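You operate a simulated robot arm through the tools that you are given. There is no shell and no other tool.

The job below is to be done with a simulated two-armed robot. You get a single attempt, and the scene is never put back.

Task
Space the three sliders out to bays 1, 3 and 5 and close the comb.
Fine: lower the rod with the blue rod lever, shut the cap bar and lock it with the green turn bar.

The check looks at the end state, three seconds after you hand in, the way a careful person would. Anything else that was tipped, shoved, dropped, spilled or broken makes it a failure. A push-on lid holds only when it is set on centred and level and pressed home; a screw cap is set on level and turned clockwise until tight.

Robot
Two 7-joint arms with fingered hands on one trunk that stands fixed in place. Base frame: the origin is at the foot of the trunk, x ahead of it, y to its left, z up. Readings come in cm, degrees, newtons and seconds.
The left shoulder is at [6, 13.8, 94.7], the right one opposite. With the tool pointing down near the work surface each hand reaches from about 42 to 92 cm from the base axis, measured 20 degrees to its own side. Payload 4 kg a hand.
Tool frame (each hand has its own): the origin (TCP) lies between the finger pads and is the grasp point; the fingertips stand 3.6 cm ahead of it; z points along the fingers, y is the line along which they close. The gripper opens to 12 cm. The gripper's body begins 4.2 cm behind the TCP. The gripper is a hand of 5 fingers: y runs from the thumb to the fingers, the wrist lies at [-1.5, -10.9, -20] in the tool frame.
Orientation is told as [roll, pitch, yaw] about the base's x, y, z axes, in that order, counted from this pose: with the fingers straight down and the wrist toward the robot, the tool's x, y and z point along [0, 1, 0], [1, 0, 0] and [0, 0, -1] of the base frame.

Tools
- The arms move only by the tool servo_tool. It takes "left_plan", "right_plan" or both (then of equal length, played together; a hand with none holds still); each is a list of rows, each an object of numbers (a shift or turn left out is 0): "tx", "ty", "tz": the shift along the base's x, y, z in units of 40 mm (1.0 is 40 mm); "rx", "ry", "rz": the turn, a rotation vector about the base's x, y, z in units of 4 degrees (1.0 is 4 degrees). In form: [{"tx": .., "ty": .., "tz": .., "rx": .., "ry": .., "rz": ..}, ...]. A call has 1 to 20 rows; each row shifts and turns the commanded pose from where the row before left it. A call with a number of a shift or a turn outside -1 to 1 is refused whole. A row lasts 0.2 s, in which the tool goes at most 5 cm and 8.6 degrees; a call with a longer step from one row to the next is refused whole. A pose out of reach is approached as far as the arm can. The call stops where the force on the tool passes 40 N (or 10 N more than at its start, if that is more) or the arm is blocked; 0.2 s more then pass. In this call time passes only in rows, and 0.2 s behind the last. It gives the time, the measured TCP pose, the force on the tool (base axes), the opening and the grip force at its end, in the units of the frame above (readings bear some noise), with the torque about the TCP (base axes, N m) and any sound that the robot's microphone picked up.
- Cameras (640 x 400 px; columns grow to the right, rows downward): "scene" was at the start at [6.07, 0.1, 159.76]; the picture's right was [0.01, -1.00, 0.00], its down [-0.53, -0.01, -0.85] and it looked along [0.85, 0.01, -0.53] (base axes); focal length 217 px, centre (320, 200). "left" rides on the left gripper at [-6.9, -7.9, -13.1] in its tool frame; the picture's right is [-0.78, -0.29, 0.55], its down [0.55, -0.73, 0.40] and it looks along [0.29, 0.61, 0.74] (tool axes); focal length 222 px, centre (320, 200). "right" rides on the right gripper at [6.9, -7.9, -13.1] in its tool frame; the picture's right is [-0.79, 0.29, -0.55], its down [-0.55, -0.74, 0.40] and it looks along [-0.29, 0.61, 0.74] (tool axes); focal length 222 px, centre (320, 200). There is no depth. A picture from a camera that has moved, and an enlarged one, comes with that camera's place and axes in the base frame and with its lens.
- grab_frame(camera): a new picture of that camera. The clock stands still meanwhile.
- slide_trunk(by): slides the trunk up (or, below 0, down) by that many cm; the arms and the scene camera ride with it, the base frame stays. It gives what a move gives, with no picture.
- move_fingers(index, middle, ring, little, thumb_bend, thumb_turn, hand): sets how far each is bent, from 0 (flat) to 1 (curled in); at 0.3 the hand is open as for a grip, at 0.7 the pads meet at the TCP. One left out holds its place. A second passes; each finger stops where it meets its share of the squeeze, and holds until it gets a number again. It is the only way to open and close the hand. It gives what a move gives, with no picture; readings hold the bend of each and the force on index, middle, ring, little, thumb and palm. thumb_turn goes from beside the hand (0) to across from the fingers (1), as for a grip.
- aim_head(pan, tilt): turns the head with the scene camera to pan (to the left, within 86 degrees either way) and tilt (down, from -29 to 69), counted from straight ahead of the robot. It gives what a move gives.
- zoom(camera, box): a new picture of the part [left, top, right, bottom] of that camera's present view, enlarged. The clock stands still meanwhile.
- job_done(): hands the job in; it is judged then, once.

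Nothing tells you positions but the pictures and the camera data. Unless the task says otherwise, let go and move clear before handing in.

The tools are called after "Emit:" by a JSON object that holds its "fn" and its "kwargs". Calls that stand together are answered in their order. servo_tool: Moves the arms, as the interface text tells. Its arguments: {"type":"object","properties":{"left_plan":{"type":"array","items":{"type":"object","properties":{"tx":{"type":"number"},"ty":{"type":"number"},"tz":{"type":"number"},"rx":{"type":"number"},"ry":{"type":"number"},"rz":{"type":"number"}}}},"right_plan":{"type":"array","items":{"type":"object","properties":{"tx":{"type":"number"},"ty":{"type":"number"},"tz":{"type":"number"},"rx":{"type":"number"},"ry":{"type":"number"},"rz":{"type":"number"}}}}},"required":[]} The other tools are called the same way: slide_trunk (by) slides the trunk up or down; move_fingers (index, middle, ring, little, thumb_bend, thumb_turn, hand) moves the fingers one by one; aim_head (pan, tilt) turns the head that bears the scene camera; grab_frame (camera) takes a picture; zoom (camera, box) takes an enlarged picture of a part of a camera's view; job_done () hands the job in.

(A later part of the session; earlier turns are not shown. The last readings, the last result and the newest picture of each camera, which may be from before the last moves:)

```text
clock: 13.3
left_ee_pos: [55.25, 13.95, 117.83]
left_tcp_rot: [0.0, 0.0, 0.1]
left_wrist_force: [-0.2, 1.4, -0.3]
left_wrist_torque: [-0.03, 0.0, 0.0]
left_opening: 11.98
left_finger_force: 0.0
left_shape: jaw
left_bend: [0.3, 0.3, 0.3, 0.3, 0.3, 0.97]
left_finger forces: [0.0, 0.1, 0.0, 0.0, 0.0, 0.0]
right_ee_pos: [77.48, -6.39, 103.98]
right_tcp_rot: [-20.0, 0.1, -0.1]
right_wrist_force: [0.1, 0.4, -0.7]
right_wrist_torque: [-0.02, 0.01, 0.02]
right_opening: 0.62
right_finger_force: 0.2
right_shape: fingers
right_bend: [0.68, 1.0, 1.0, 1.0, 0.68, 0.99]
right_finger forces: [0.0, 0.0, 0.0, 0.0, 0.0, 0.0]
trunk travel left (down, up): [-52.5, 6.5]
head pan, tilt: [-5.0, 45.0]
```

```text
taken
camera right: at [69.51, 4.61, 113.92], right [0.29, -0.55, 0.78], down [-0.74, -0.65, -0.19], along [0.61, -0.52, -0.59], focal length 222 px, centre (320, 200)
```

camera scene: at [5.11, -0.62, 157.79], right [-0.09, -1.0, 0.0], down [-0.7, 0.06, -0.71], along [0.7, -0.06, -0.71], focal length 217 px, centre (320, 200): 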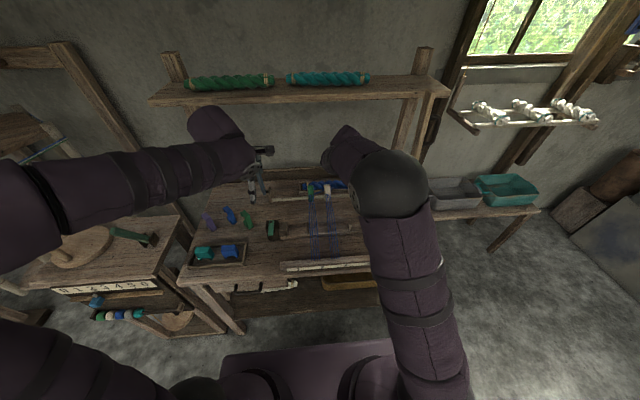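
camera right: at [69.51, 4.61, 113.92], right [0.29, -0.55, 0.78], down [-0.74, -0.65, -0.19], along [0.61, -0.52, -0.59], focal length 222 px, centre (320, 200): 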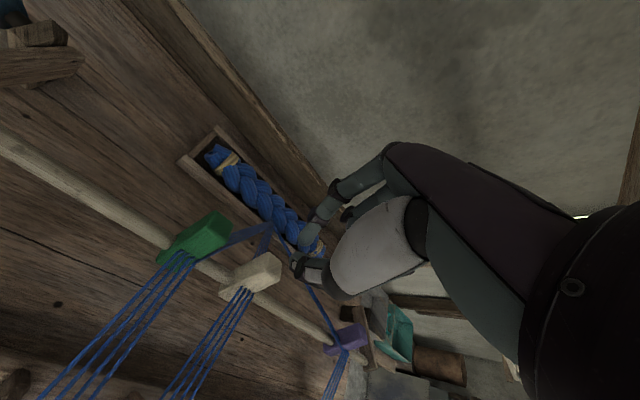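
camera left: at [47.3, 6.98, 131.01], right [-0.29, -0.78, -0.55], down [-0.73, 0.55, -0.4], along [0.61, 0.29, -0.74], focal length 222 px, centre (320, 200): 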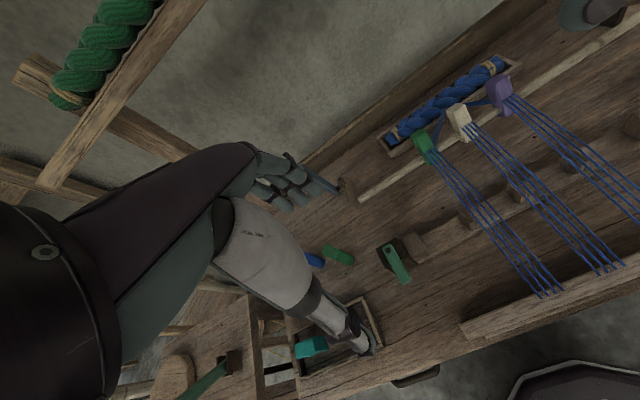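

Emit:
{"fn": "servo_tool", "kwargs": {"right_plan": [{"tz": -0.85, "tx": -0.1}, {"tz": -0.85}, {"tz": -0.8}, {"ty": -0.3}, {"ty": -0.3}, {"ty": -0.4}, {"ty": -0.4}]}}

Emit:
{"fn": "grab_frame", "kwargs": {"camera": "right"}}

Emit:
{"fn": "zoom", "kwargs": {"camera": "scene", "box": [270, 140, 450, 280]}}

```text
clock: 14.9
left_ee_pos: [55.13, 13.75, 117.91]
left_tcp_rot: [0.0, 0.0, 0.0]
left_wrist_force: [0.1, 0.2, 0.3]
left_wrist_torque: [0.01, 0.02, 0.03]
left_opening: 11.96
left_finger_force: 0.0
left_shape: jaw
left_bend: [0.3, 0.3, 0.3, 0.3, 0.3, 0.97]
left_finger forces: [0.0, 0.0, 0.1, 0.1, 0.0, 0.0]
right_ee_pos: [76.92, -11.94, 93.97]
right_tcp_rot: [-19.9, 0.1, 0.0]
right_wrist_force: [0.2, 0.2, 0.0]
right_wrist_torque: [-0.02, 0.01, 0.02]
right_opening: 0.61
right_finger_force: 0.2
right_shape: fingers
right_bend: [0.68, 1.0, 1.0, 1.0, 0.68, 0.99]
right_finger forces: [0.1, 0.0, 0.0, 0.0, 0.2, 0.0]
trunk travel left (down, up): [-52.5, 6.5]
head pan, tilt: [-5.0, 45.0]
```

```text
taken
camera right: at [69.04, -0.99, 103.92], right [0.29, -0.55, 0.78], down [-0.74, -0.65, -0.18], along [0.61, -0.52, -0.59], focal length 222 px, centre (320, 200)
```

right: 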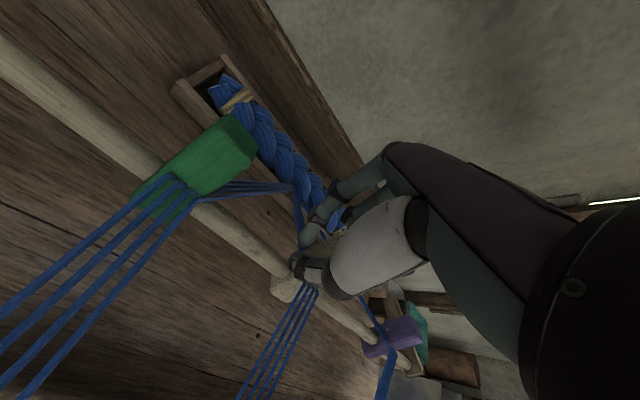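

```text
2.86 times, centred on (360, 210) of scene
camera zoom: at [5.23, -0.75, 157.79], right [-0.09, -1.0, 0.0], down [-0.7, 0.06, -0.71], along [0.7, -0.06, -0.71], focal length 621 px, centre (206, 171)
```

zoom: 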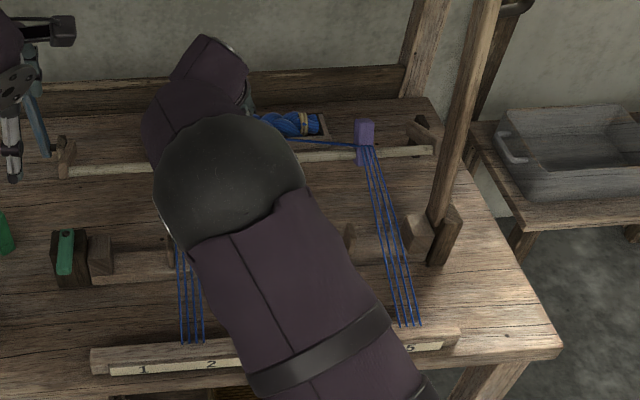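

The purple strand now runs in bay 5, between the fourth tooth and the right end block, ending at label 5. I'll back off the white slider and raise the hand to check it.

Emit:
{"fn": "servo_tool", "kwargs": {"right_plan": [{"ty": 0.3}, {"tz": 0.8, "rx": 1}, {"tz": 0.8, "rx": 1}, {"rx": 1, "ty": -0.2}, {"rx": 1}, {"rx": 1}]}}

Emit:
{"fn": "grab_frame", "kwargs": {"camera": "right"}}

Emit:
{"fn": "zoom", "kwargs": {"camera": "scene", "box": [270, 140, 450, 280]}}

Emit:
{"fn": "zoom", "kwargs": {"camera": "left", "box": [360, 50, 640, 240]}}

```text
clock: 16.4
left_ee_pos: [55.17, 13.88, 117.79]
left_tcp_rot: [0.0, 0.0, 0.0]
left_wrist_force: [0.4, -0.4, -0.5]
left_wrist_torque: [-0.01, 0.03, 0.02]
left_opening: 11.97
left_finger_force: 0.1
left_shape: jaw
left_bend: [0.3, 0.3, 0.3, 0.3, 0.3, 0.97]
left_finger forces: [0.1, 0.1, 0.1, 0.0, 0.0, 0.1]
right_ee_pos: [76.84, -11.61, 100.4]
right_tcp_rot: [0.0, 0.0, 0.0]
right_wrist_force: [0.2, -0.3, -0.3]
right_wrist_torque: [0.02, 0.02, 0.02]
right_opening: 0.59
right_finger_force: 0.0
right_shape: fingers
right_bend: [0.68, 1.0, 1.0, 1.0, 0.68, 0.99]
right_finger forces: [0.0, 0.1, 0.0, 0.0, 0.1, 0.1]
trunk travel left (down, up): [-52.5, 6.5]
head pan, tilt: [-5.0, 45.0]
```

```text
taken
camera right: at [69.0, -4.57, 113.53], right [0.29, -0.79, 0.55], down [-0.74, -0.55, -0.4], along [0.61, -0.29, -0.74], focal length 222 px, centre (320, 200)
```

right: 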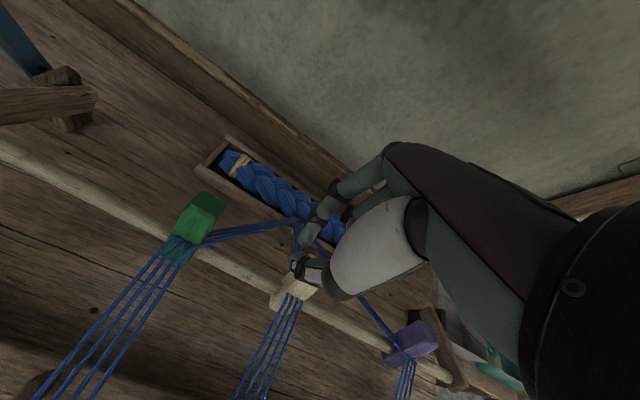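

```text
2.86 times, centred on (360, 210) of scene
camera zoom: at [5.23, -0.78, 157.79], right [-0.09, -1.0, 0.0], down [-0.7, 0.06, -0.71], along [0.7, -0.06, -0.71], focal length 621 px, centre (206, 171)
```

zoom: 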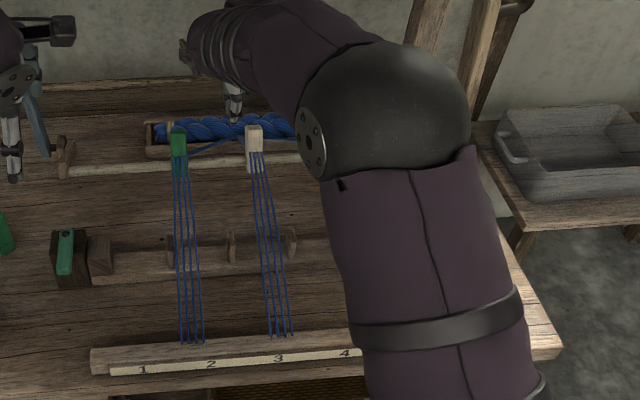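

```text
2.11 times, centred on (500, 145) of left
camera zoom: at [47.31, 6.94, 131.01], right [-0.29, -0.78, -0.55], down [-0.73, 0.55, -0.4], along [0.61, 0.29, -0.74], focal length 468 px, centre (-59, 316)
```

zoom: 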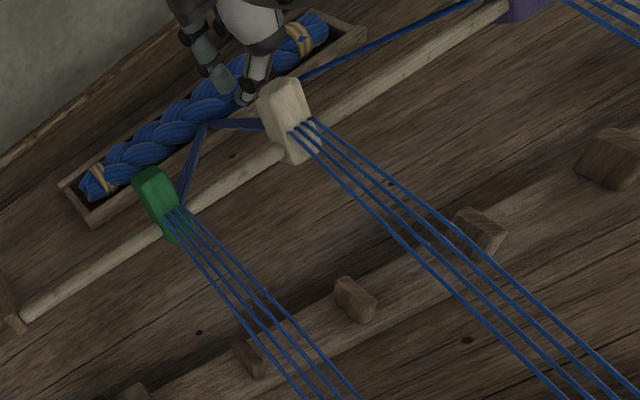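

White sits in bay 3 and purple in bay 5. Now I'll push the green slider toward +y, to about +4.2 for bay 1.

Emit:
{"fn": "servo_tool", "kwargs": {"right_plan": [{"ty": 0.65}, {"ty": 0.64}, {"tz": -0.8}, {"tz": -0.75}, {"ty": 0.3}, {"ty": 0.4}, {"ty": 0.4}, {"ty": 0.4}]}}

Emit:
{"fn": "zoom", "kwargs": {"camera": "scene", "box": [230, 140, 410, 280]}}

Emit:
{"fn": "grab_frame", "kwargs": {"camera": "right"}}

Emit:
{"fn": "zoom", "kwargs": {"camera": "left", "box": [360, 50, 640, 240]}}

```text
clock: 18.1
left_ee_pos: [55.14, 13.93, 117.75]
left_tcp_rot: [0.0, 0.0, 0.0]
left_wrist_force: [-0.2, 0.8, 0.2]
left_wrist_torque: [-0.01, 0.05, 0.02]
left_opening: 11.98
left_finger_force: 0.0
left_shape: jaw
left_bend: [0.3, 0.3, 0.3, 0.3, 0.3, 0.97]
left_finger forces: [0.0, 0.0, 0.0, 0.0, 0.0, 0.0]
right_ee_pos: [76.87, -0.27, 94.05]
right_tcp_rot: [-0.1, 0.0, -0.2]
right_wrist_force: [0.8, -0.6, 1.3]
right_wrist_torque: [-0.04, -0.03, 0.02]
right_opening: 0.67
right_finger_force: 0.7
right_shape: fingers
right_bend: [0.68, 1.0, 1.0, 1.0, 0.68, 0.99]
right_finger forces: [0.3, 0.0, 0.2, 0.0, 0.0, 0.0]
trunk travel left (down, up): [-52.5, 6.5]
head pan, tilt: [-5.0, 45.0]
```

```text
2.86 times, centred on (320, 210) of scene
camera zoom: at [5.23, -0.69, 157.79], right [-0.09, -1.0, 0.0], down [-0.7, 0.06, -0.71], along [0.7, -0.06, -0.71], focal length 621 px, centre (320, 171)
```

zoom: 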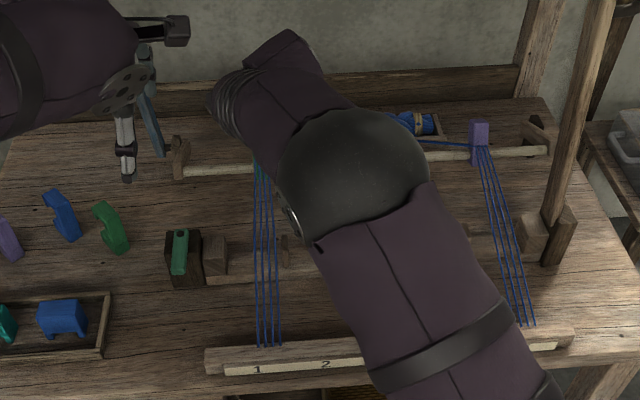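

```text
taken
camera right: at [68.98, 6.67, 107.26], right [0.29, -0.79, 0.55], down [-0.74, -0.55, -0.4], along [0.61, -0.29, -0.74], focal length 222 px, centre (320, 200)
```

right: 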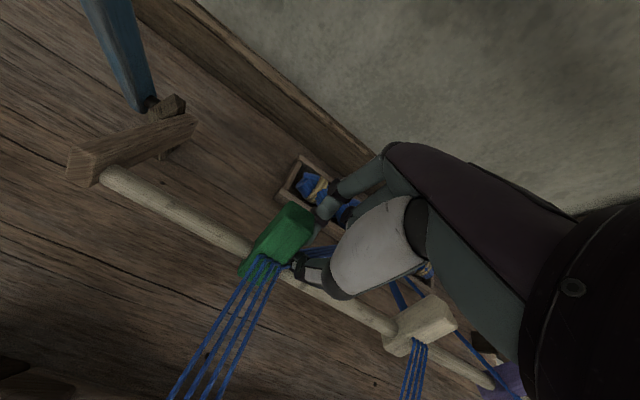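

```text
2.11 times, centred on (500, 145) of left
camera zoom: at [47.32, 7.02, 131.0], right [-0.29, -0.78, -0.55], down [-0.73, 0.55, -0.4], along [0.61, 0.29, -0.74], focal length 468 px, centre (-59, 316)
```

zoom: 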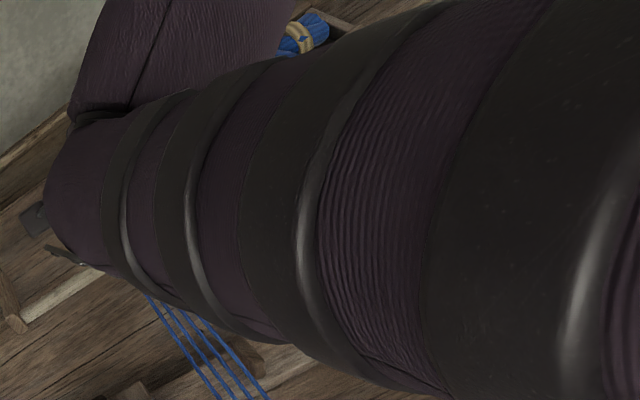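

Emit:
{"fn": "servo_tool", "kwargs": {"right_plan": [{"ty": 0.2}, {"ty": 0.18}]}}

Emit:
{"fn": "zoom", "kwargs": {"camera": "scene", "box": [230, 140, 410, 280]}}

```text
clock: 18.8
left_ee_pos: [55.19, 13.85, 118.1]
left_tcp_rot: [0.0, 0.0, 0.1]
left_wrist_force: [-0.4, 0.6, -0.4]
left_wrist_torque: [0.02, -0.03, -0.04]
left_opening: 11.99
left_finger_force: 0.1
left_shape: jaw
left_bend: [0.3, 0.3, 0.3, 0.3, 0.3, 0.97]
left_finger forces: [0.0, 0.0, 0.0, 0.1, 0.1, 0.0]
right_ee_pos: [76.89, 1.23, 94.11]
right_tcp_rot: [-0.1, -0.1, 0.0]
right_wrist_force: [-0.2, -0.3, 0.0]
right_wrist_torque: [-0.03, 0.01, -0.02]
right_opening: 0.68
right_finger_force: 0.7
right_shape: fingers
right_bend: [0.68, 1.0, 1.0, 1.0, 0.68, 0.99]
right_finger forces: [0.7, 0.0, 0.0, 0.0, 0.0, 0.0]
trunk travel left (down, up): [-52.5, 6.5]
head pan, tilt: [-5.0, 45.0]
```

```text
2.86 times, centred on (320, 210) of scene
camera zoom: at [5.23, -0.73, 157.79], right [-0.09, -1.0, 0.0], down [-0.7, 0.06, -0.71], along [0.7, -0.06, -0.71], focal length 621 px, centre (320, 171)
```

zoom: 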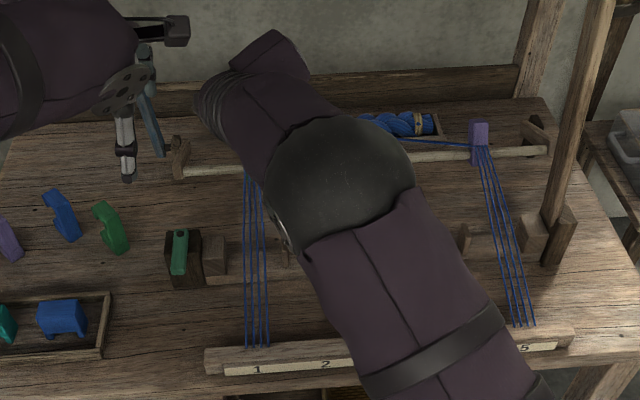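

Green is now lined up with bay 1. I'll back off and retract the right hand, then check all three.

Emit:
{"fn": "servo_tool", "kwargs": {"right_plan": [{"ty": -0.3}, {"tz": 0.9}, {"tz": 0.9}, {"tz": 0.9, "tx": -0.6}, {"tx": -0.9, "ty": -0.5, "tz": 0.5}, {"tx": -0.9, "ty": -0.6, "tz": 0.5}, {"tx": -0.9, "ty": -0.7, "tz": 0.4}, {"tx": -0.9, "ty": -0.7, "tz": 0.4}, {"tx": -0.9, "ty": -0.7, "tz": 0.4}, {"tx": -0.9, "ty": -0.7, "tz": 0.4}, {"tx": -0.9, "ty": -0.7, "tz": 0.4}]}}

Emit:
{"fn": "grab_frame", "kwargs": {"camera": "scene"}}

Emit:
{"fn": "zoom", "kwargs": {"camera": "scene", "box": [240, 150, 440, 275]}}

Emit:
{"fn": "zoom", "kwargs": {"camera": "left", "box": [320, 50, 640, 270]}}

```text
clock: 21.1
left_ee_pos: [54.88, 14.13, 118.0]
left_tcp_rot: [-0.1, -0.1, 0.1]
left_wrist_force: [-0.9, 0.3, -0.1]
left_wrist_torque: [-0.06, 0.0, -0.01]
left_opening: 11.96
left_finger_force: 0.0
left_shape: jaw
left_bend: [0.3, 0.3, 0.3, 0.3, 0.3, 0.97]
left_finger forces: [0.0, 0.1, 0.0, 0.0, 0.1, 0.0]
right_ee_pos: [49.18, -18.22, 116.91]
right_tcp_rot: [-0.1, 0.0, 0.1]
right_wrist_force: [-0.7, 0.4, 0.1]
right_wrist_torque: [-0.01, -0.03, 0.02]
right_opening: 0.63
right_finger_force: 0.0
right_shape: fingers
right_bend: [0.68, 1.0, 1.0, 1.0, 0.68, 0.99]
right_finger forces: [0.0, 0.0, 0.0, 0.1, 0.0, 0.0]
trunk travel left (down, up): [-52.5, 6.5]
head pan, tilt: [-5.0, 45.0]
```

```text
taken
camera scene: at [4.97, -0.5, 157.8], right [-0.09, -1.0, 0.0], down [-0.7, 0.06, -0.71], along [0.71, -0.06, -0.71], focal length 217 px, centre (320, 200)
```

scene: 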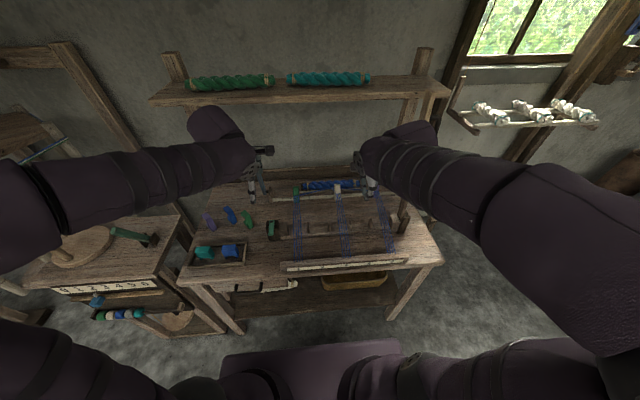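

```text
3.20 times, centred on (340, 212) of scene
camera zoom: at [4.97, -0.5, 157.8], right [-0.09, -1.0, 0.0], down [-0.7, 0.06, -0.71], along [0.71, -0.06, -0.71], focal length 695 px, centre (256, 160)
```

zoom: 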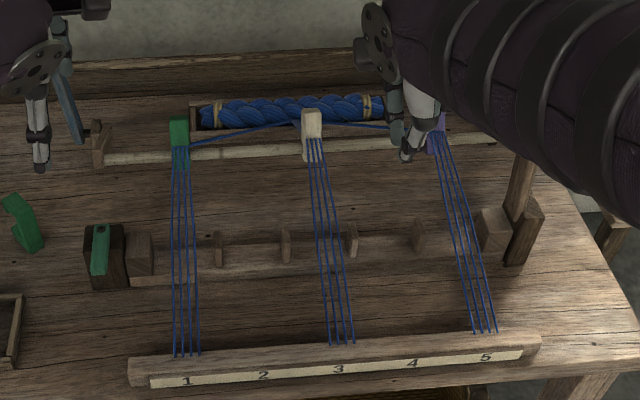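

```text
1.82 times, centred on (480, 160) of left
camera zoom: at [47.1, 7.21, 131.09], right [-0.29, -0.79, -0.55], down [-0.73, 0.55, -0.4], along [0.61, 0.29, -0.74], focal length 404 px, centre (29, 273)
```

zoom: 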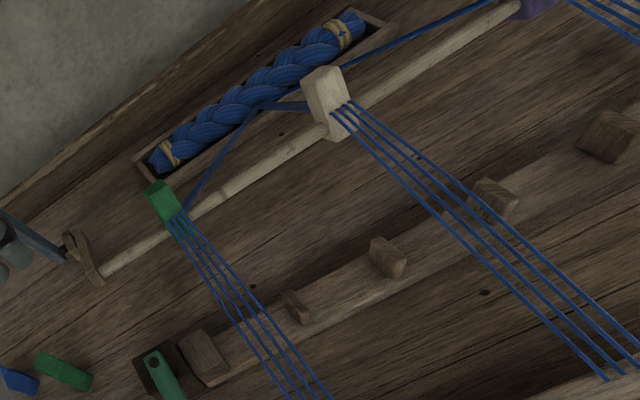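

All three strands line up with bays 1, 3 and 5 (y ≈ 4.1, -14.6 and -32.2 against bay centres 4, -14.1 and -32.3). Next I'll move the open left hand above the blue lever.

Emit:
{"fn": "servo_tool", "kwargs": {"left_plan": [{"tx": 0.946, "ty": 0.193, "tz": -0.15}, {"tx": 0.946, "ty": 0.193, "tz": -0.15}, {"tx": 0.946, "ty": 0.193, "tz": -0.15}, {"tx": 0.946, "ty": 0.193, "tz": -0.15}, {"tx": 0.946, "ty": 0.193, "tz": -0.15}, {"tx": 0.946, "ty": 0.193, "tz": -0.15}, {"tx": 0.946, "ty": 0.193, "tz": -0.15}]}}

Emit:
{"fn": "grab_frame", "kwargs": {"camera": "left"}}

Emit:
{"fn": "grab_frame", "kwargs": {"camera": "scene"}}

Emit:
{"fn": "grab_frame", "kwargs": {"camera": "right"}}

```text
clock: 22.8
left_ee_pos: [81.82, 19.38, 113.26]
left_tcp_rot: [0.0, 0.2, 0.0]
left_wrist_force: [1.2, -0.2, -0.3]
left_wrist_torque: [-0.02, 0.05, -0.01]
left_opening: 11.99
left_finger_force: 0.1
left_shape: jaw
left_bend: [0.3, 0.3, 0.3, 0.3, 0.3, 0.97]
left_finger forces: [0.0, 0.0, 0.0, 0.0, 0.0, 0.0]
right_ee_pos: [49.57, -18.46, 116.7]
right_tcp_rot: [0.1, 0.2, 0.0]
right_wrist_force: [-0.6, 1.1, 0.2]
right_wrist_torque: [-0.01, 0.02, -0.01]
right_opening: 0.65
right_finger_force: 0.0
right_shape: fingers
right_bend: [0.68, 1.0, 1.0, 1.0, 0.68, 0.99]
right_finger forces: [0.0, 0.0, 0.0, 0.0, 0.1, 0.0]
trunk travel left (down, up): [-52.5, 6.5]
head pan, tilt: [-5.0, 45.0]
```

```text
taken
camera left: at [73.99, 12.56, 126.39], right [-0.29, -0.78, -0.55], down [-0.74, 0.55, -0.4], along [0.61, 0.29, -0.74], focal length 222 px, centre (320, 200)
```

left: 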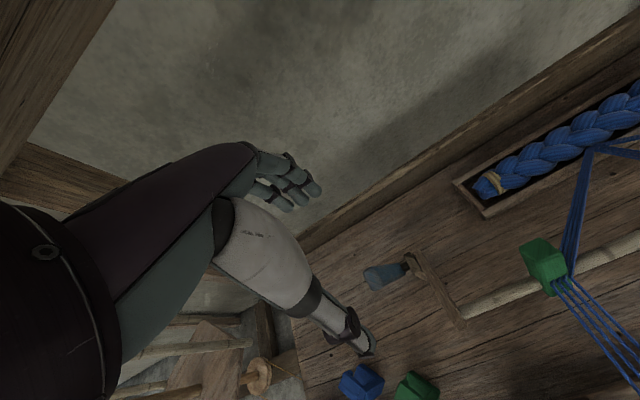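

```text
taken
camera scene: at [5.39, -0.72, 157.78], right [-0.09, -1.0, 0.0], down [-0.71, 0.06, -0.71], along [0.7, -0.06, -0.71], focal length 217 px, centre (320, 200)
```

scene: 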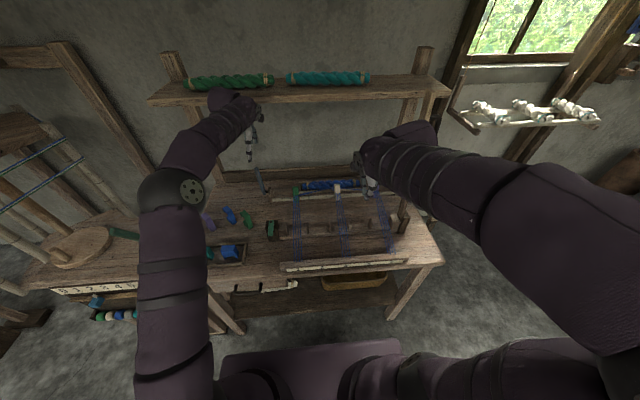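

```text
taken
camera right: at [41.69, -11.42, 129.94], right [0.29, -0.79, 0.55], down [-0.74, -0.55, -0.4], along [0.61, -0.29, -0.74], focal length 222 px, centre (320, 200)
```

right: 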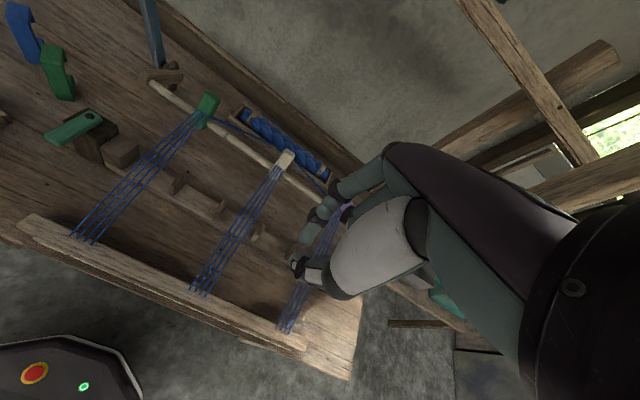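

The lever's top is at about (80.5, 18.7, 102), between the left hand's thumb and fingers as seen from above. I'll lower the hand so the fingers are behind the lever.

Emit:
{"fn": "servo_tool", "kwargs": {"left_plan": [{"tx": -0.2, "ty": -0.28}, {"tz": -0.9}, {"tz": -0.9}, {"tz": -0.9}, {"tz": -0.9}]}}

Emit:
{"fn": "grab_frame", "kwargs": {"camera": "left"}}

Emit:
{"fn": "zoom", "kwargs": {"camera": "scene", "box": [180, 100, 340, 220]}}

Emit:
{"fn": "zoom", "kwargs": {"camera": "right", "box": [80, 0, 240, 120]}}

```text
clock: 23.9
left_ee_pos: [80.74, 18.13, 99.28]
left_tcp_rot: [0.0, 0.0, 0.0]
left_wrist_force: [0.2, 0.0, -0.3]
left_wrist_torque: [0.01, 0.0, -0.01]
left_opening: 12.0
left_finger_force: 0.0
left_shape: jaw
left_bend: [0.3, 0.3, 0.3, 0.3, 0.3, 0.97]
left_finger forces: [0.1, 0.0, 0.1, 0.0, 0.0, 0.1]
right_ee_pos: [49.5, -18.35, 116.89]
right_tcp_rot: [0.0, 0.0, 0.1]
right_wrist_force: [-0.4, -0.4, -0.5]
right_wrist_torque: [0.03, -0.01, -0.01]
right_opening: 0.65
right_finger_force: 0.2
right_shape: fingers
right_bend: [0.68, 1.0, 1.0, 1.0, 0.68, 0.99]
right_finger forces: [0.1, 0.0, 0.0, 0.0, 0.0, 0.0]
trunk travel left (down, up): [-52.5, 6.5]
head pan, tilt: [-5.0, 45.0]
```

```text
taken
camera left: at [72.92, 11.2, 112.37], right [-0.29, -0.78, -0.55], down [-0.73, 0.55, -0.4], along [0.61, 0.29, -0.74], focal length 222 px, centre (320, 200)
```

left: 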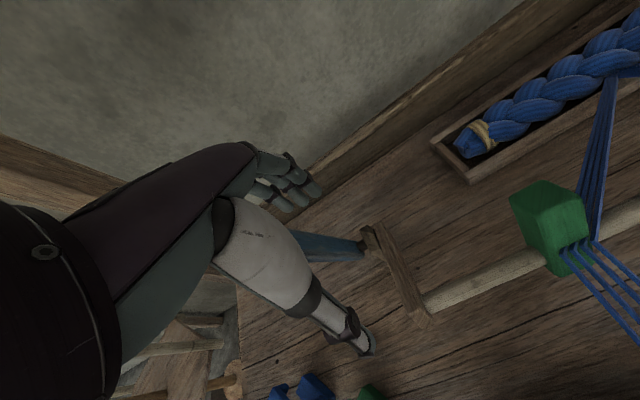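

```text
3.33 times, centred on (260, 160) of scene
camera zoom: at [5.28, -0.73, 157.79], right [-0.09, -1.0, 0.0], down [-0.7, 0.06, -0.71], along [0.7, -0.06, -0.71], focal length 724 px, centre (520, 333)
```

zoom: 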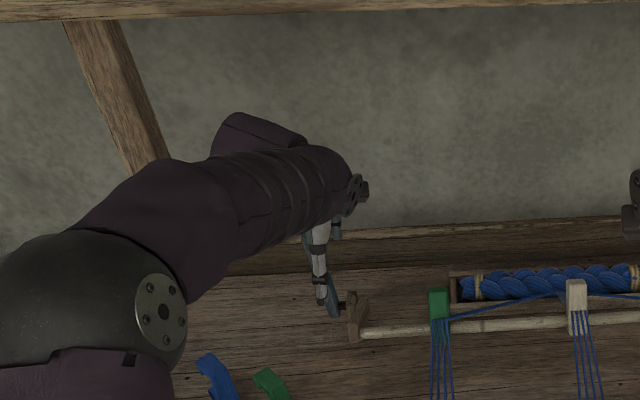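

```text
3.33 times, centred on (160, 60) of right
camera zoom: at [41.6, -11.43, 129.97], right [0.29, -0.79, 0.55], down [-0.74, -0.55, -0.4], along [0.61, -0.29, -0.74], focal length 740 px, centre (853, 667)
```

zoom: 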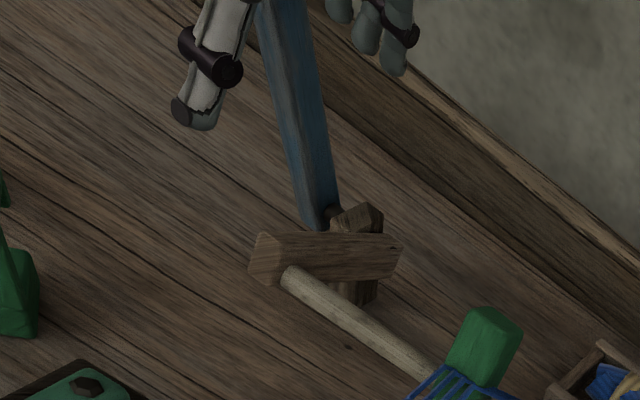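

The lever stands between thumb and fingers. I'll close the left hand part way into a loose cage around it.

Emit:
{"fn": "move_fingers", "kwargs": {"hand": "left", "index": 0.55, "middle": 0.55, "ring": 0.55, "little": 0.55, "thumb_bend": 0.5}}

Emit:
{"fn": "grab_frame", "kwargs": {"camera": "left"}}

Emit:
{"fn": "zoom", "kwargs": {"camera": "right", "box": [80, 0, 240, 120]}}

```text
clock: 24.9
left_ee_pos: [80.74, 18.27, 99.41]
left_tcp_rot: [0.0, 0.0, 0.0]
left_wrist_force: [1.5, 0.2, 0.0]
left_wrist_torque: [0.0, -0.06, -0.01]
left_opening: 5.26
left_finger_force: 0.9
left_shape: fingers
left_bend: [0.55, 0.54, 0.55, 0.55, 0.5, 0.97]
left_finger forces: [0.0, 1.4, 0.0, 0.0, 0.0, 0.1]
right_ee_pos: [49.56, -18.35, 116.82]
right_tcp_rot: [0.1, -0.1, 0.0]
right_wrist_force: [0.8, 0.3, -0.1]
right_wrist_torque: [0.03, 0.05, 0.01]
right_opening: 0.59
right_finger_force: 0.0
right_shape: fingers
right_bend: [0.68, 1.0, 1.0, 1.0, 0.68, 0.99]
right_finger forces: [0.1, 0.0, 0.1, 0.0, 0.0, 0.0]
trunk travel left (down, up): [-52.5, 6.5]
head pan, tilt: [-5.0, 45.0]
```

```text
taken
camera left: at [72.9, 11.2, 112.41], right [-0.29, -0.78, -0.55], down [-0.73, 0.55, -0.4], along [0.61, 0.29, -0.74], focal length 222 px, centre (320, 200)
```

left: 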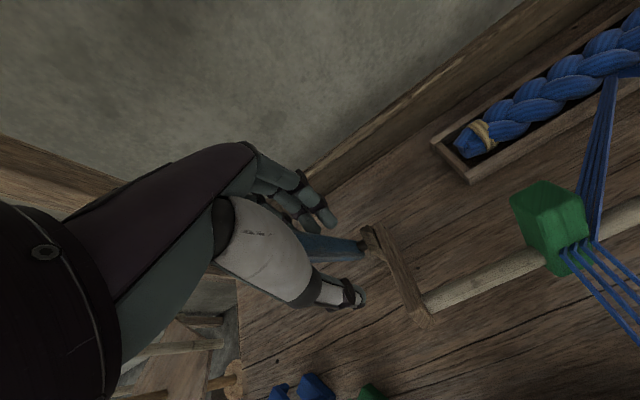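

```text
3.33 times, centred on (160, 60) of right
camera zoom: at [41.56, -11.43, 129.98], right [0.29, -0.79, 0.55], down [-0.74, -0.55, -0.4], along [0.61, -0.29, -0.74], focal length 740 px, centre (853, 667)
```

zoom: 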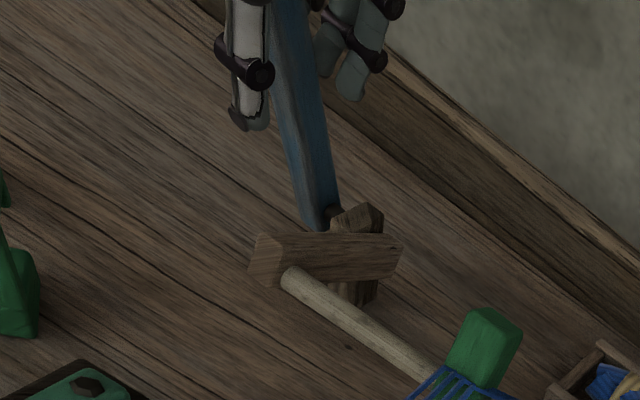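

The middle finger touches the lever, with the pivot at about (84.5, 19.4, 85). I'll swing the lever toward the robot along its arc with the hand turning along, 16° first.

Emit:
{"fn": "servo_tool", "kwargs": {"left_plan": [{"tx": -0.239, "tz": -0.071, "ry": -1}, {"tx": -0.234, "tz": -0.088, "ry": -1}, {"tx": -0.227, "tz": -0.104, "ry": -1}, {"tx": -0.219, "tz": -0.12, "ry": -1}]}}

Emit:
{"fn": "grab_frame", "kwargs": {"camera": "left"}}

Emit:
{"fn": "zoom", "kwargs": {"camera": "right", "box": [80, 0, 240, 120]}}

```text
clock: 25.9
left_ee_pos: [77.11, 18.15, 97.8]
left_tcp_rot: [-0.1, -16.1, 0.0]
left_wrist_force: [0.3, -0.2, 1.0]
left_wrist_torque: [0.01, 0.0, -0.01]
left_opening: 5.28
left_finger_force: 0.0
left_shape: fingers
left_bend: [0.55, 0.55, 0.55, 0.55, 0.5, 0.97]
left_finger forces: [0.0, 0.0, 0.0, 0.0, 0.0, 0.1]
right_ee_pos: [49.52, -18.36, 116.74]
right_tcp_rot: [0.0, 0.0, 0.1]
right_wrist_force: [-0.4, 0.4, 0.3]
right_wrist_torque: [0.01, 0.01, 0.0]
right_opening: 0.63
right_finger_force: 0.0
right_shape: fingers
right_bend: [0.68, 1.0, 1.0, 1.0, 0.68, 0.99]
right_finger forces: [0.0, 0.1, 0.0, 0.0, 0.0, 0.0]
trunk travel left (down, up): [-52.5, 6.5]
head pan, tilt: [-5.0, 45.0]
```

```text
taken
camera left: at [65.84, 11.24, 108.16], right [-0.13, -0.78, -0.61], down [-0.6, 0.55, -0.59], along [0.79, 0.29, -0.54], focal length 222 px, centre (320, 200)
```

left: 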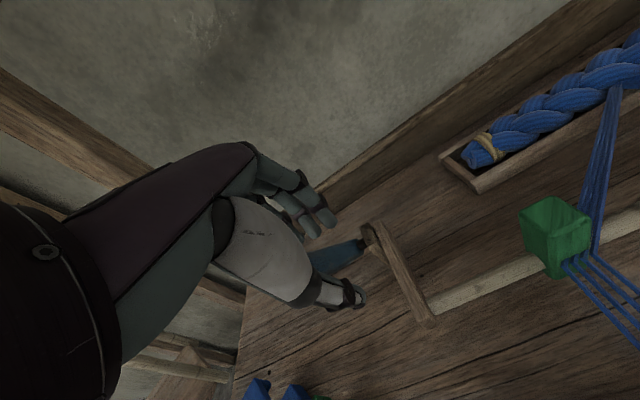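

```text
3.33 times, centred on (160, 60) of right
camera zoom: at [41.53, -11.46, 129.99], right [0.29, -0.79, 0.55], down [-0.74, -0.55, -0.4], along [0.61, -0.29, -0.74], focal length 740 px, centre (853, 667)
```

zoom: 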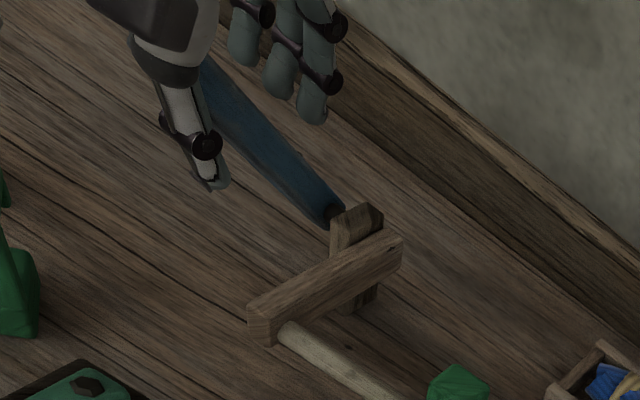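

Emit:
{"fn": "zoom", "kwargs": {"camera": "scene", "box": [220, 140, 440, 280]}}

Emit:
{"fn": "zoom", "kwargs": {"camera": "right", "box": [0, 0, 340, 340]}}

```text
2.86 times, centred on (330, 210) of scene
camera zoom: at [5.2, -0.77, 157.79], right [-0.09, -1.0, 0.0], down [-0.7, 0.06, -0.71], along [0.7, -0.06, -0.71], focal length 621 px, centre (291, 171)
```

zoom: 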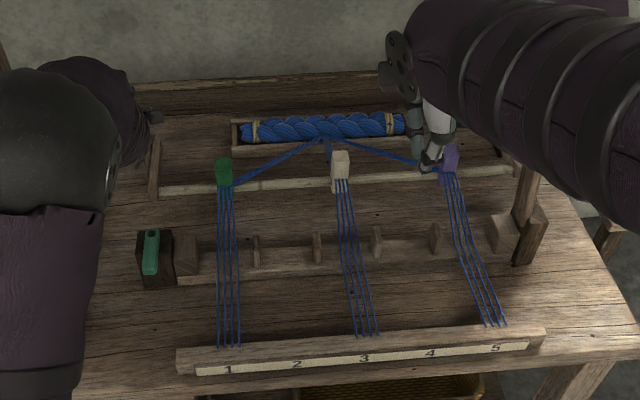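

```text
1.18 times, centred on (170, 170) of right
camera zoom: at [41.53, -11.46, 129.99], right [0.29, -0.79, 0.55], down [-0.74, -0.55, -0.4], along [0.61, -0.29, -0.74], focal length 261 px, centre (496, 235)
```

zoom: 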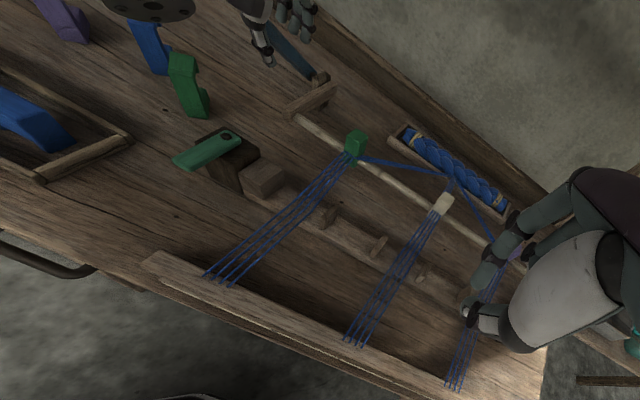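

The lever follows and the rod is coming down. I'll continue along the arc.

Emit:
{"fn": "servo_tool", "kwargs": {"left_plan": [{"tx": -0.21, "tz": -0.134, "ry": -1}, {"tx": -0.2, "tz": -0.149, "ry": -1}, {"tx": -0.19, "tz": -0.1625, "ry": -1}, {"tx": -0.178, "tz": -0.175, "ry": -1}]}}

Emit:
{"fn": "grab_frame", "kwargs": {"camera": "left"}}

Emit:
{"fn": "zoom", "kwargs": {"camera": "right", "box": [80, 0, 240, 120]}}

Emit:
{"fn": "grab_frame", "kwargs": {"camera": "scene"}}

```text
clock: 26.9
left_ee_pos: [74.09, 18.01, 95.47]
left_tcp_rot: [0.1, -32.3, -0.1]
left_wrist_force: [7.2, 0.5, 8.2]
left_wrist_torque: [0.12, -0.53, 0.0]
left_opening: 5.29
left_finger_force: 5.1
left_shape: fingers
left_bend: [0.55, 0.48, 0.55, 0.55, 0.5, 0.97]
left_finger forces: [0.0, 10.0, 0.5, 0.0, 0.0, 0.0]
right_ee_pos: [49.38, -18.38, 116.94]
right_tcp_rot: [0.0, 0.0, 0.0]
right_wrist_force: [0.0, 0.0, 0.0]
right_wrist_torque: [-0.03, 0.0, -0.03]
right_opening: 0.64
right_finger_force: 0.0
right_shape: fingers
right_bend: [0.68, 1.0, 1.0, 1.0, 0.68, 0.99]
right_finger forces: [0.1, 0.1, 0.0, 0.1, 0.0, 0.1]
trunk travel left (down, up): [-52.5, 6.5]
head pan, tilt: [-5.0, 45.0]
```

```text
taken
camera left: at [60.4, 11.19, 102.27], right [0.05, -0.78, -0.62], down [-0.41, 0.55, -0.73], along [0.91, 0.29, -0.29], focal length 222 px, centre (320, 200)
```

left: 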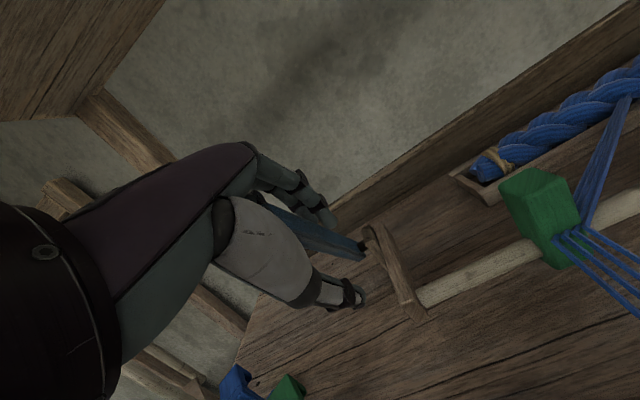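

```text
3.33 times, centred on (160, 60) of right
camera zoom: at [41.54, -11.46, 130.0], right [0.29, -0.79, 0.55], down [-0.74, -0.55, -0.4], along [0.61, -0.29, -0.74], focal length 740 px, centre (853, 667)
```

zoom: 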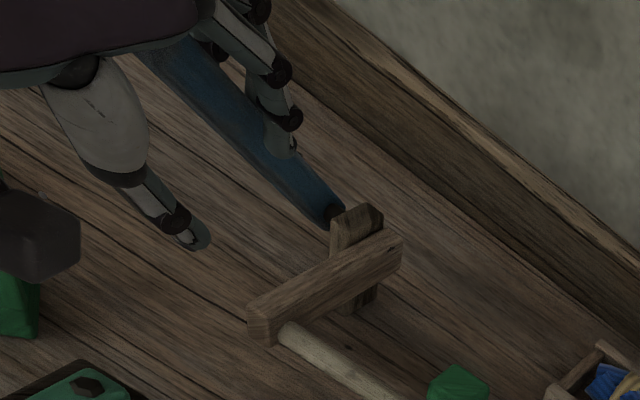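

```text
taken
camera scene: at [5.21, -0.76, 157.81], right [-0.09, -1.0, 0.0], down [-0.7, 0.06, -0.71], along [0.7, -0.06, -0.71], focal length 217 px, centre (320, 200)
```

scene: 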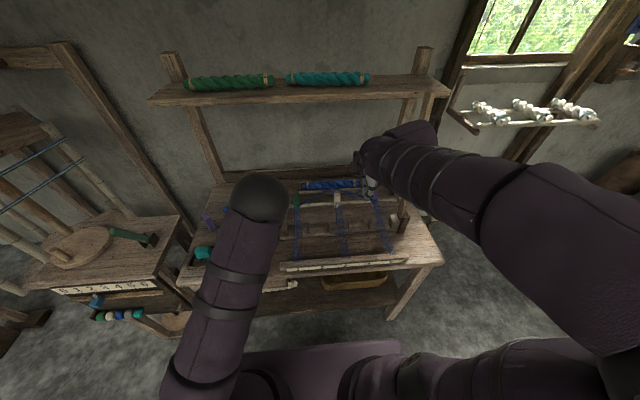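

The lever has met its stop (10 N on one finger, lever tilt unchanged), so the rod is down. I'll ease back, open the hand and retreat along the finger direction.

Emit:
{"fn": "servo_tool", "kwargs": {"left_plan": [{"tx": 0.178, "tz": 0.175, "ry": 1}, {"tx": 0.19, "tz": 0.1625, "ry": 1}, {"tx": 0.2, "tz": 0.149, "ry": 1}]}}

Emit:
{"fn": "move_fingers", "kwargs": {"hand": "left", "index": 0.3, "middle": 0.3, "ring": 0.3, "little": 0.3, "thumb_bend": 0.3}}

Emit:
{"fn": "servo_tool", "kwargs": {"left_plan": [{"tx": -0.33, "tz": 0.85}, {"tx": -0.33, "tz": 0.85}, {"tx": -0.33, "tz": 0.85}, {"tx": -0.5, "tz": 0.8, "ry": 1}, {"tx": -0.8, "tz": 0.5, "ry": 1}, {"tx": -0.9, "tz": 0.2, "ry": 1}, {"tx": -0.9, "tz": 0.2, "ry": 1}, {"tx": -0.9, "tz": 0.2, "ry": 1}]}}

Emit:
{"fn": "grab_frame", "kwargs": {"camera": "scene"}}

Emit:
{"fn": "grab_frame", "kwargs": {"camera": "left"}}

Emit:
{"fn": "zoom", "kwargs": {"camera": "scene", "box": [240, 150, 440, 275]}}

Emit:
{"fn": "zoom", "kwargs": {"camera": "right", "box": [0, 0, 340, 340]}}

```text
clock: 27.8
left_ee_pos: [76.33, 18.24, 96.94]
left_tcp_rot: [0.1, -19.7, 0.0]
left_wrist_force: [0.4, 0.1, 0.4]
left_wrist_torque: [0.01, -0.01, 0.0]
left_opening: 5.28
left_finger_force: 0.0
left_shape: fingers
left_bend: [0.55, 0.55, 0.55, 0.55, 0.5, 0.97]
left_finger forces: [0.1, 0.1, 0.0, 0.0, 0.1, 0.1]
right_ee_pos: [49.42, -18.41, 116.8]
right_tcp_rot: [0.0, 0.0, 0.1]
right_wrist_force: [-1.3, -0.6, 0.4]
right_wrist_torque: [0.0, -0.02, -0.01]
right_opening: 0.65
right_finger_force: 0.1
right_shape: fingers
right_bend: [0.68, 1.0, 1.0, 1.0, 0.68, 0.99]
right_finger forces: [0.0, 0.1, 0.0, 0.1, 0.0, 0.0]
trunk travel left (down, up): [-52.5, 6.5]
head pan, tilt: [-5.0, 45.0]
```

```text
clock: 28.8
left_ee_pos: [76.26, 18.18, 97.1]
left_tcp_rot: [0.1, -20.0, 0.1]
left_wrist_force: [-0.3, 0.3, -0.2]
left_wrist_torque: [0.01, 0.03, -0.01]
left_opening: 11.87
left_finger_force: 0.0
left_shape: fingers
left_bend: [0.3, 0.3, 0.3, 0.3, 0.3, 0.97]
left_finger forces: [0.0, 0.1, 0.0, 0.0, 0.0, 0.1]
right_ee_pos: [49.41, -18.4, 116.86]
right_tcp_rot: [0.0, 0.1, -0.1]
right_wrist_force: [0.0, 0.3, 0.2]
right_wrist_torque: [-0.02, 0.02, 0.0]
right_opening: 0.64
right_finger_force: 0.0
right_shape: fingers
right_bend: [0.68, 1.0, 1.0, 1.0, 0.68, 0.99]
right_finger forces: [0.0, 0.0, 0.0, 0.0, 0.0, 0.1]
trunk travel left (down, up): [-52.5, 6.5]
head pan, tilt: [-5.0, 45.0]
```

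```text
clock: 30.6
left_ee_pos: [56.34, 18.41, 115.03]
left_tcp_rot: [0.0, 0.0, 0.0]
left_wrist_force: [-0.4, 0.2, 0.1]
left_wrist_torque: [-0.04, -0.02, 0.05]
left_opening: 11.9
left_finger_force: 0.1
left_shape: fingers
left_bend: [0.3, 0.3, 0.3, 0.3, 0.3, 0.97]
left_finger forces: [0.0, 0.1, 0.0, 0.1, 0.0, 0.0]
right_ee_pos: [49.46, -18.35, 116.75]
right_tcp_rot: [0.1, 0.0, 0.1]
right_wrist_force: [-0.6, 0.2, 0.6]
right_wrist_torque: [0.0, 0.0, 0.0]
right_opening: 0.65
right_finger_force: 0.0
right_shape: fingers
right_bend: [0.68, 1.0, 1.0, 1.0, 0.68, 0.99]
right_finger forces: [0.0, 0.0, 0.0, 0.0, 0.0, 0.0]
trunk travel left (down, up): [-52.5, 6.5]
head pan, tilt: [-5.0, 45.0]
```

```text
taken
camera scene: at [5.13, -0.72, 157.79], right [-0.09, -1.0, 0.0], down [-0.7, 0.06, -0.71], along [0.7, -0.06, -0.71], focal length 217 px, centre (320, 200)
```

scene: 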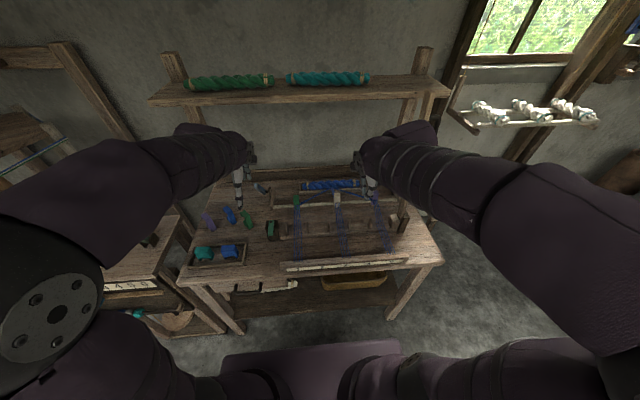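

```text
taken
camera left: at [48.37, 11.39, 128.1], right [-0.29, -0.79, -0.55], down [-0.74, 0.55, -0.4], along [0.61, 0.29, -0.74], focal length 222 px, centre (320, 200)
```

left: 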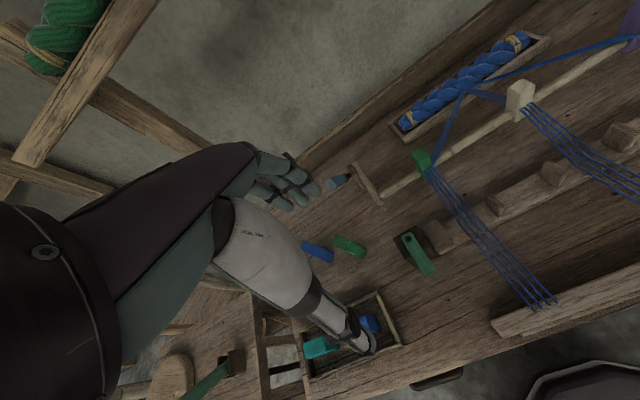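

```text
3.20 times, centred on (340, 212) of scene
camera zoom: at [5.13, -0.72, 157.79], right [-0.09, -1.0, 0.0], down [-0.7, 0.06, -0.71], along [0.7, -0.06, -0.71], focal length 695 px, centre (256, 160)
```

zoom: 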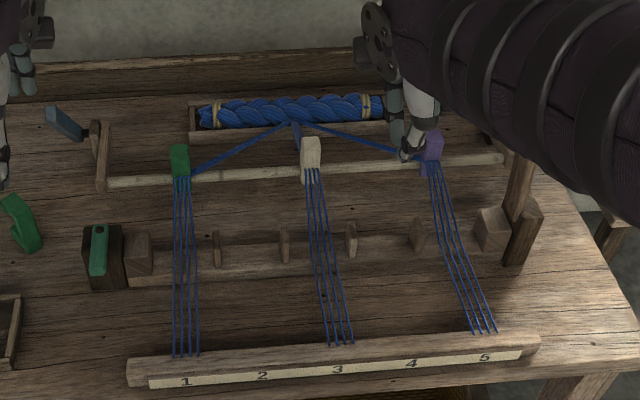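

```text
1.18 times, centred on (170, 170) of right
camera zoom: at [41.47, -11.42, 130.01], right [0.29, -0.79, 0.55], down [-0.73, -0.55, -0.4], along [0.61, -0.29, -0.74], focal length 261 px, centre (496, 235)
```

zoom: 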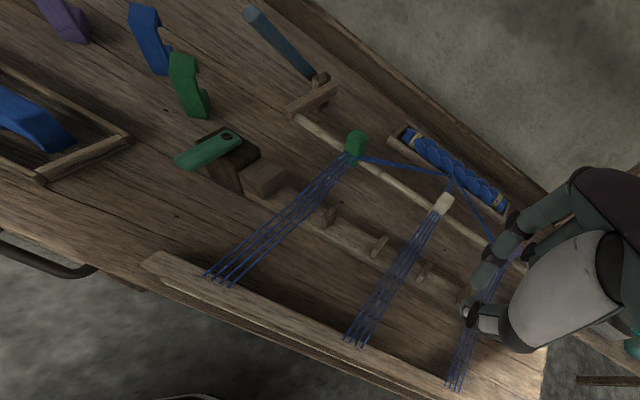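

The rod is down and the strands dip into bays 1, 3 and 5 of the comb. Now for the cap bar: hinge near (61, -41, 86), standing up with a slight lean to the left. I'll move the right hand around to its outer (right) side and get a clear look.

Emit:
{"fn": "servo_tool", "kwargs": {"right_plan": [{"tx": -0.16, "ty": -0.98, "tz": 0.14}, {"tx": -0.16, "ty": -0.98, "tz": 0.14}, {"tx": -0.16, "ty": -0.98, "tz": 0.14}, {"tx": -0.16, "ty": -0.98, "tz": 0.14}, {"tx": -0.16, "ty": -0.98, "tz": 0.14}, {"tx": -0.16, "ty": -0.98, "tz": 0.14}, {"tx": -0.16, "ty": -0.98, "tz": 0.14}]}}

Emit:
{"fn": "aim_head", "kwargs": {"pan": -25, "tilt": 38}}

Emit:
{"fn": "grab_frame", "kwargs": {"camera": "scene"}}

Emit:
{"fn": "grab_frame", "kwargs": {"camera": "right"}}

```text
clock: 32.1
left_ee_pos: [56.31, 18.19, 114.99]
left_tcp_rot: [0.0, 0.1, 0.0]
left_wrist_force: [0.6, -0.6, 0.4]
left_wrist_torque: [0.02, -0.01, 0.0]
left_opening: 11.89
left_finger_force: 0.0
left_shape: fingers
left_bend: [0.3, 0.3, 0.3, 0.3, 0.3, 0.97]
left_finger forces: [0.1, 0.0, 0.0, 0.0, 0.0, 0.1]
right_ee_pos: [44.83, -46.03, 120.72]
right_tcp_rot: [0.1, 0.0, -0.1]
right_wrist_force: [-1.1, -0.4, 0.1]
right_wrist_torque: [0.03, -0.01, 0.01]
right_opening: 0.66
right_finger_force: 0.1
right_shape: fingers
right_bend: [0.68, 1.0, 1.0, 1.0, 0.68, 0.99]
right_finger forces: [0.0, 0.0, 0.0, 0.0, 0.0, 0.0]
trunk travel left (down, up): [-52.5, 6.5]
head pan, tilt: [-5.0, 45.0]
```

```text
clock: 33.0
left_ee_pos: [56.28, 18.23, 114.94]
left_tcp_rot: [0.0, 0.0, 0.1]
left_wrist_force: [-0.1, 0.4, 0.5]
left_wrist_torque: [0.01, 0.02, 0.0]
left_opening: 11.88
left_finger_force: 0.0
left_shape: fingers
left_bend: [0.3, 0.3, 0.3, 0.3, 0.3, 0.97]
left_finger forces: [0.0, 0.0, 0.0, 0.1, 0.0, 0.1]
right_ee_pos: [44.78, -45.94, 120.83]
right_tcp_rot: [0.0, -0.1, 0.0]
right_wrist_force: [0.1, -0.2, 0.7]
right_wrist_torque: [0.01, 0.0, 0.0]
right_opening: 0.61
right_finger_force: 0.1
right_shape: fingers
right_bend: [0.68, 1.0, 1.0, 1.0, 0.68, 0.99]
right_finger forces: [0.1, 0.0, 0.0, 0.0, 0.0, 0.0]
trunk travel left (down, up): [-52.5, 6.5]
head pan, tilt: [-25.0, 38.0]
```

```text
taken
camera scene: at [4.94, -3.68, 158.81], right [-0.42, -0.91, 0.0], down [-0.56, 0.26, -0.79], along [0.71, -0.33, -0.62], focal length 217 px, centre (320, 200)
```

scene: 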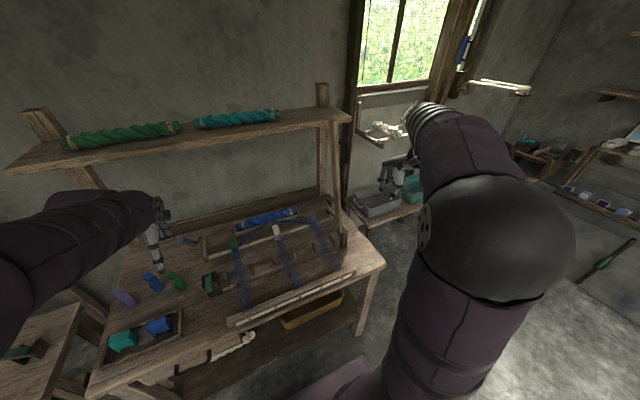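

```text
taken
camera right: at [37.0, -38.97, 133.9], right [0.29, -0.79, 0.55], down [-0.74, -0.55, -0.4], along [0.61, -0.29, -0.74], focal length 222 px, centre (320, 200)
```

right: 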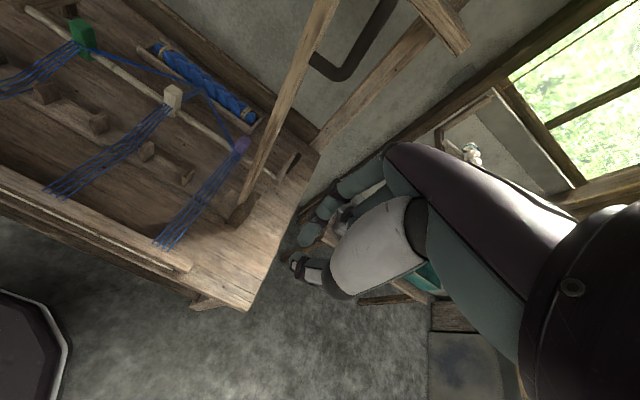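

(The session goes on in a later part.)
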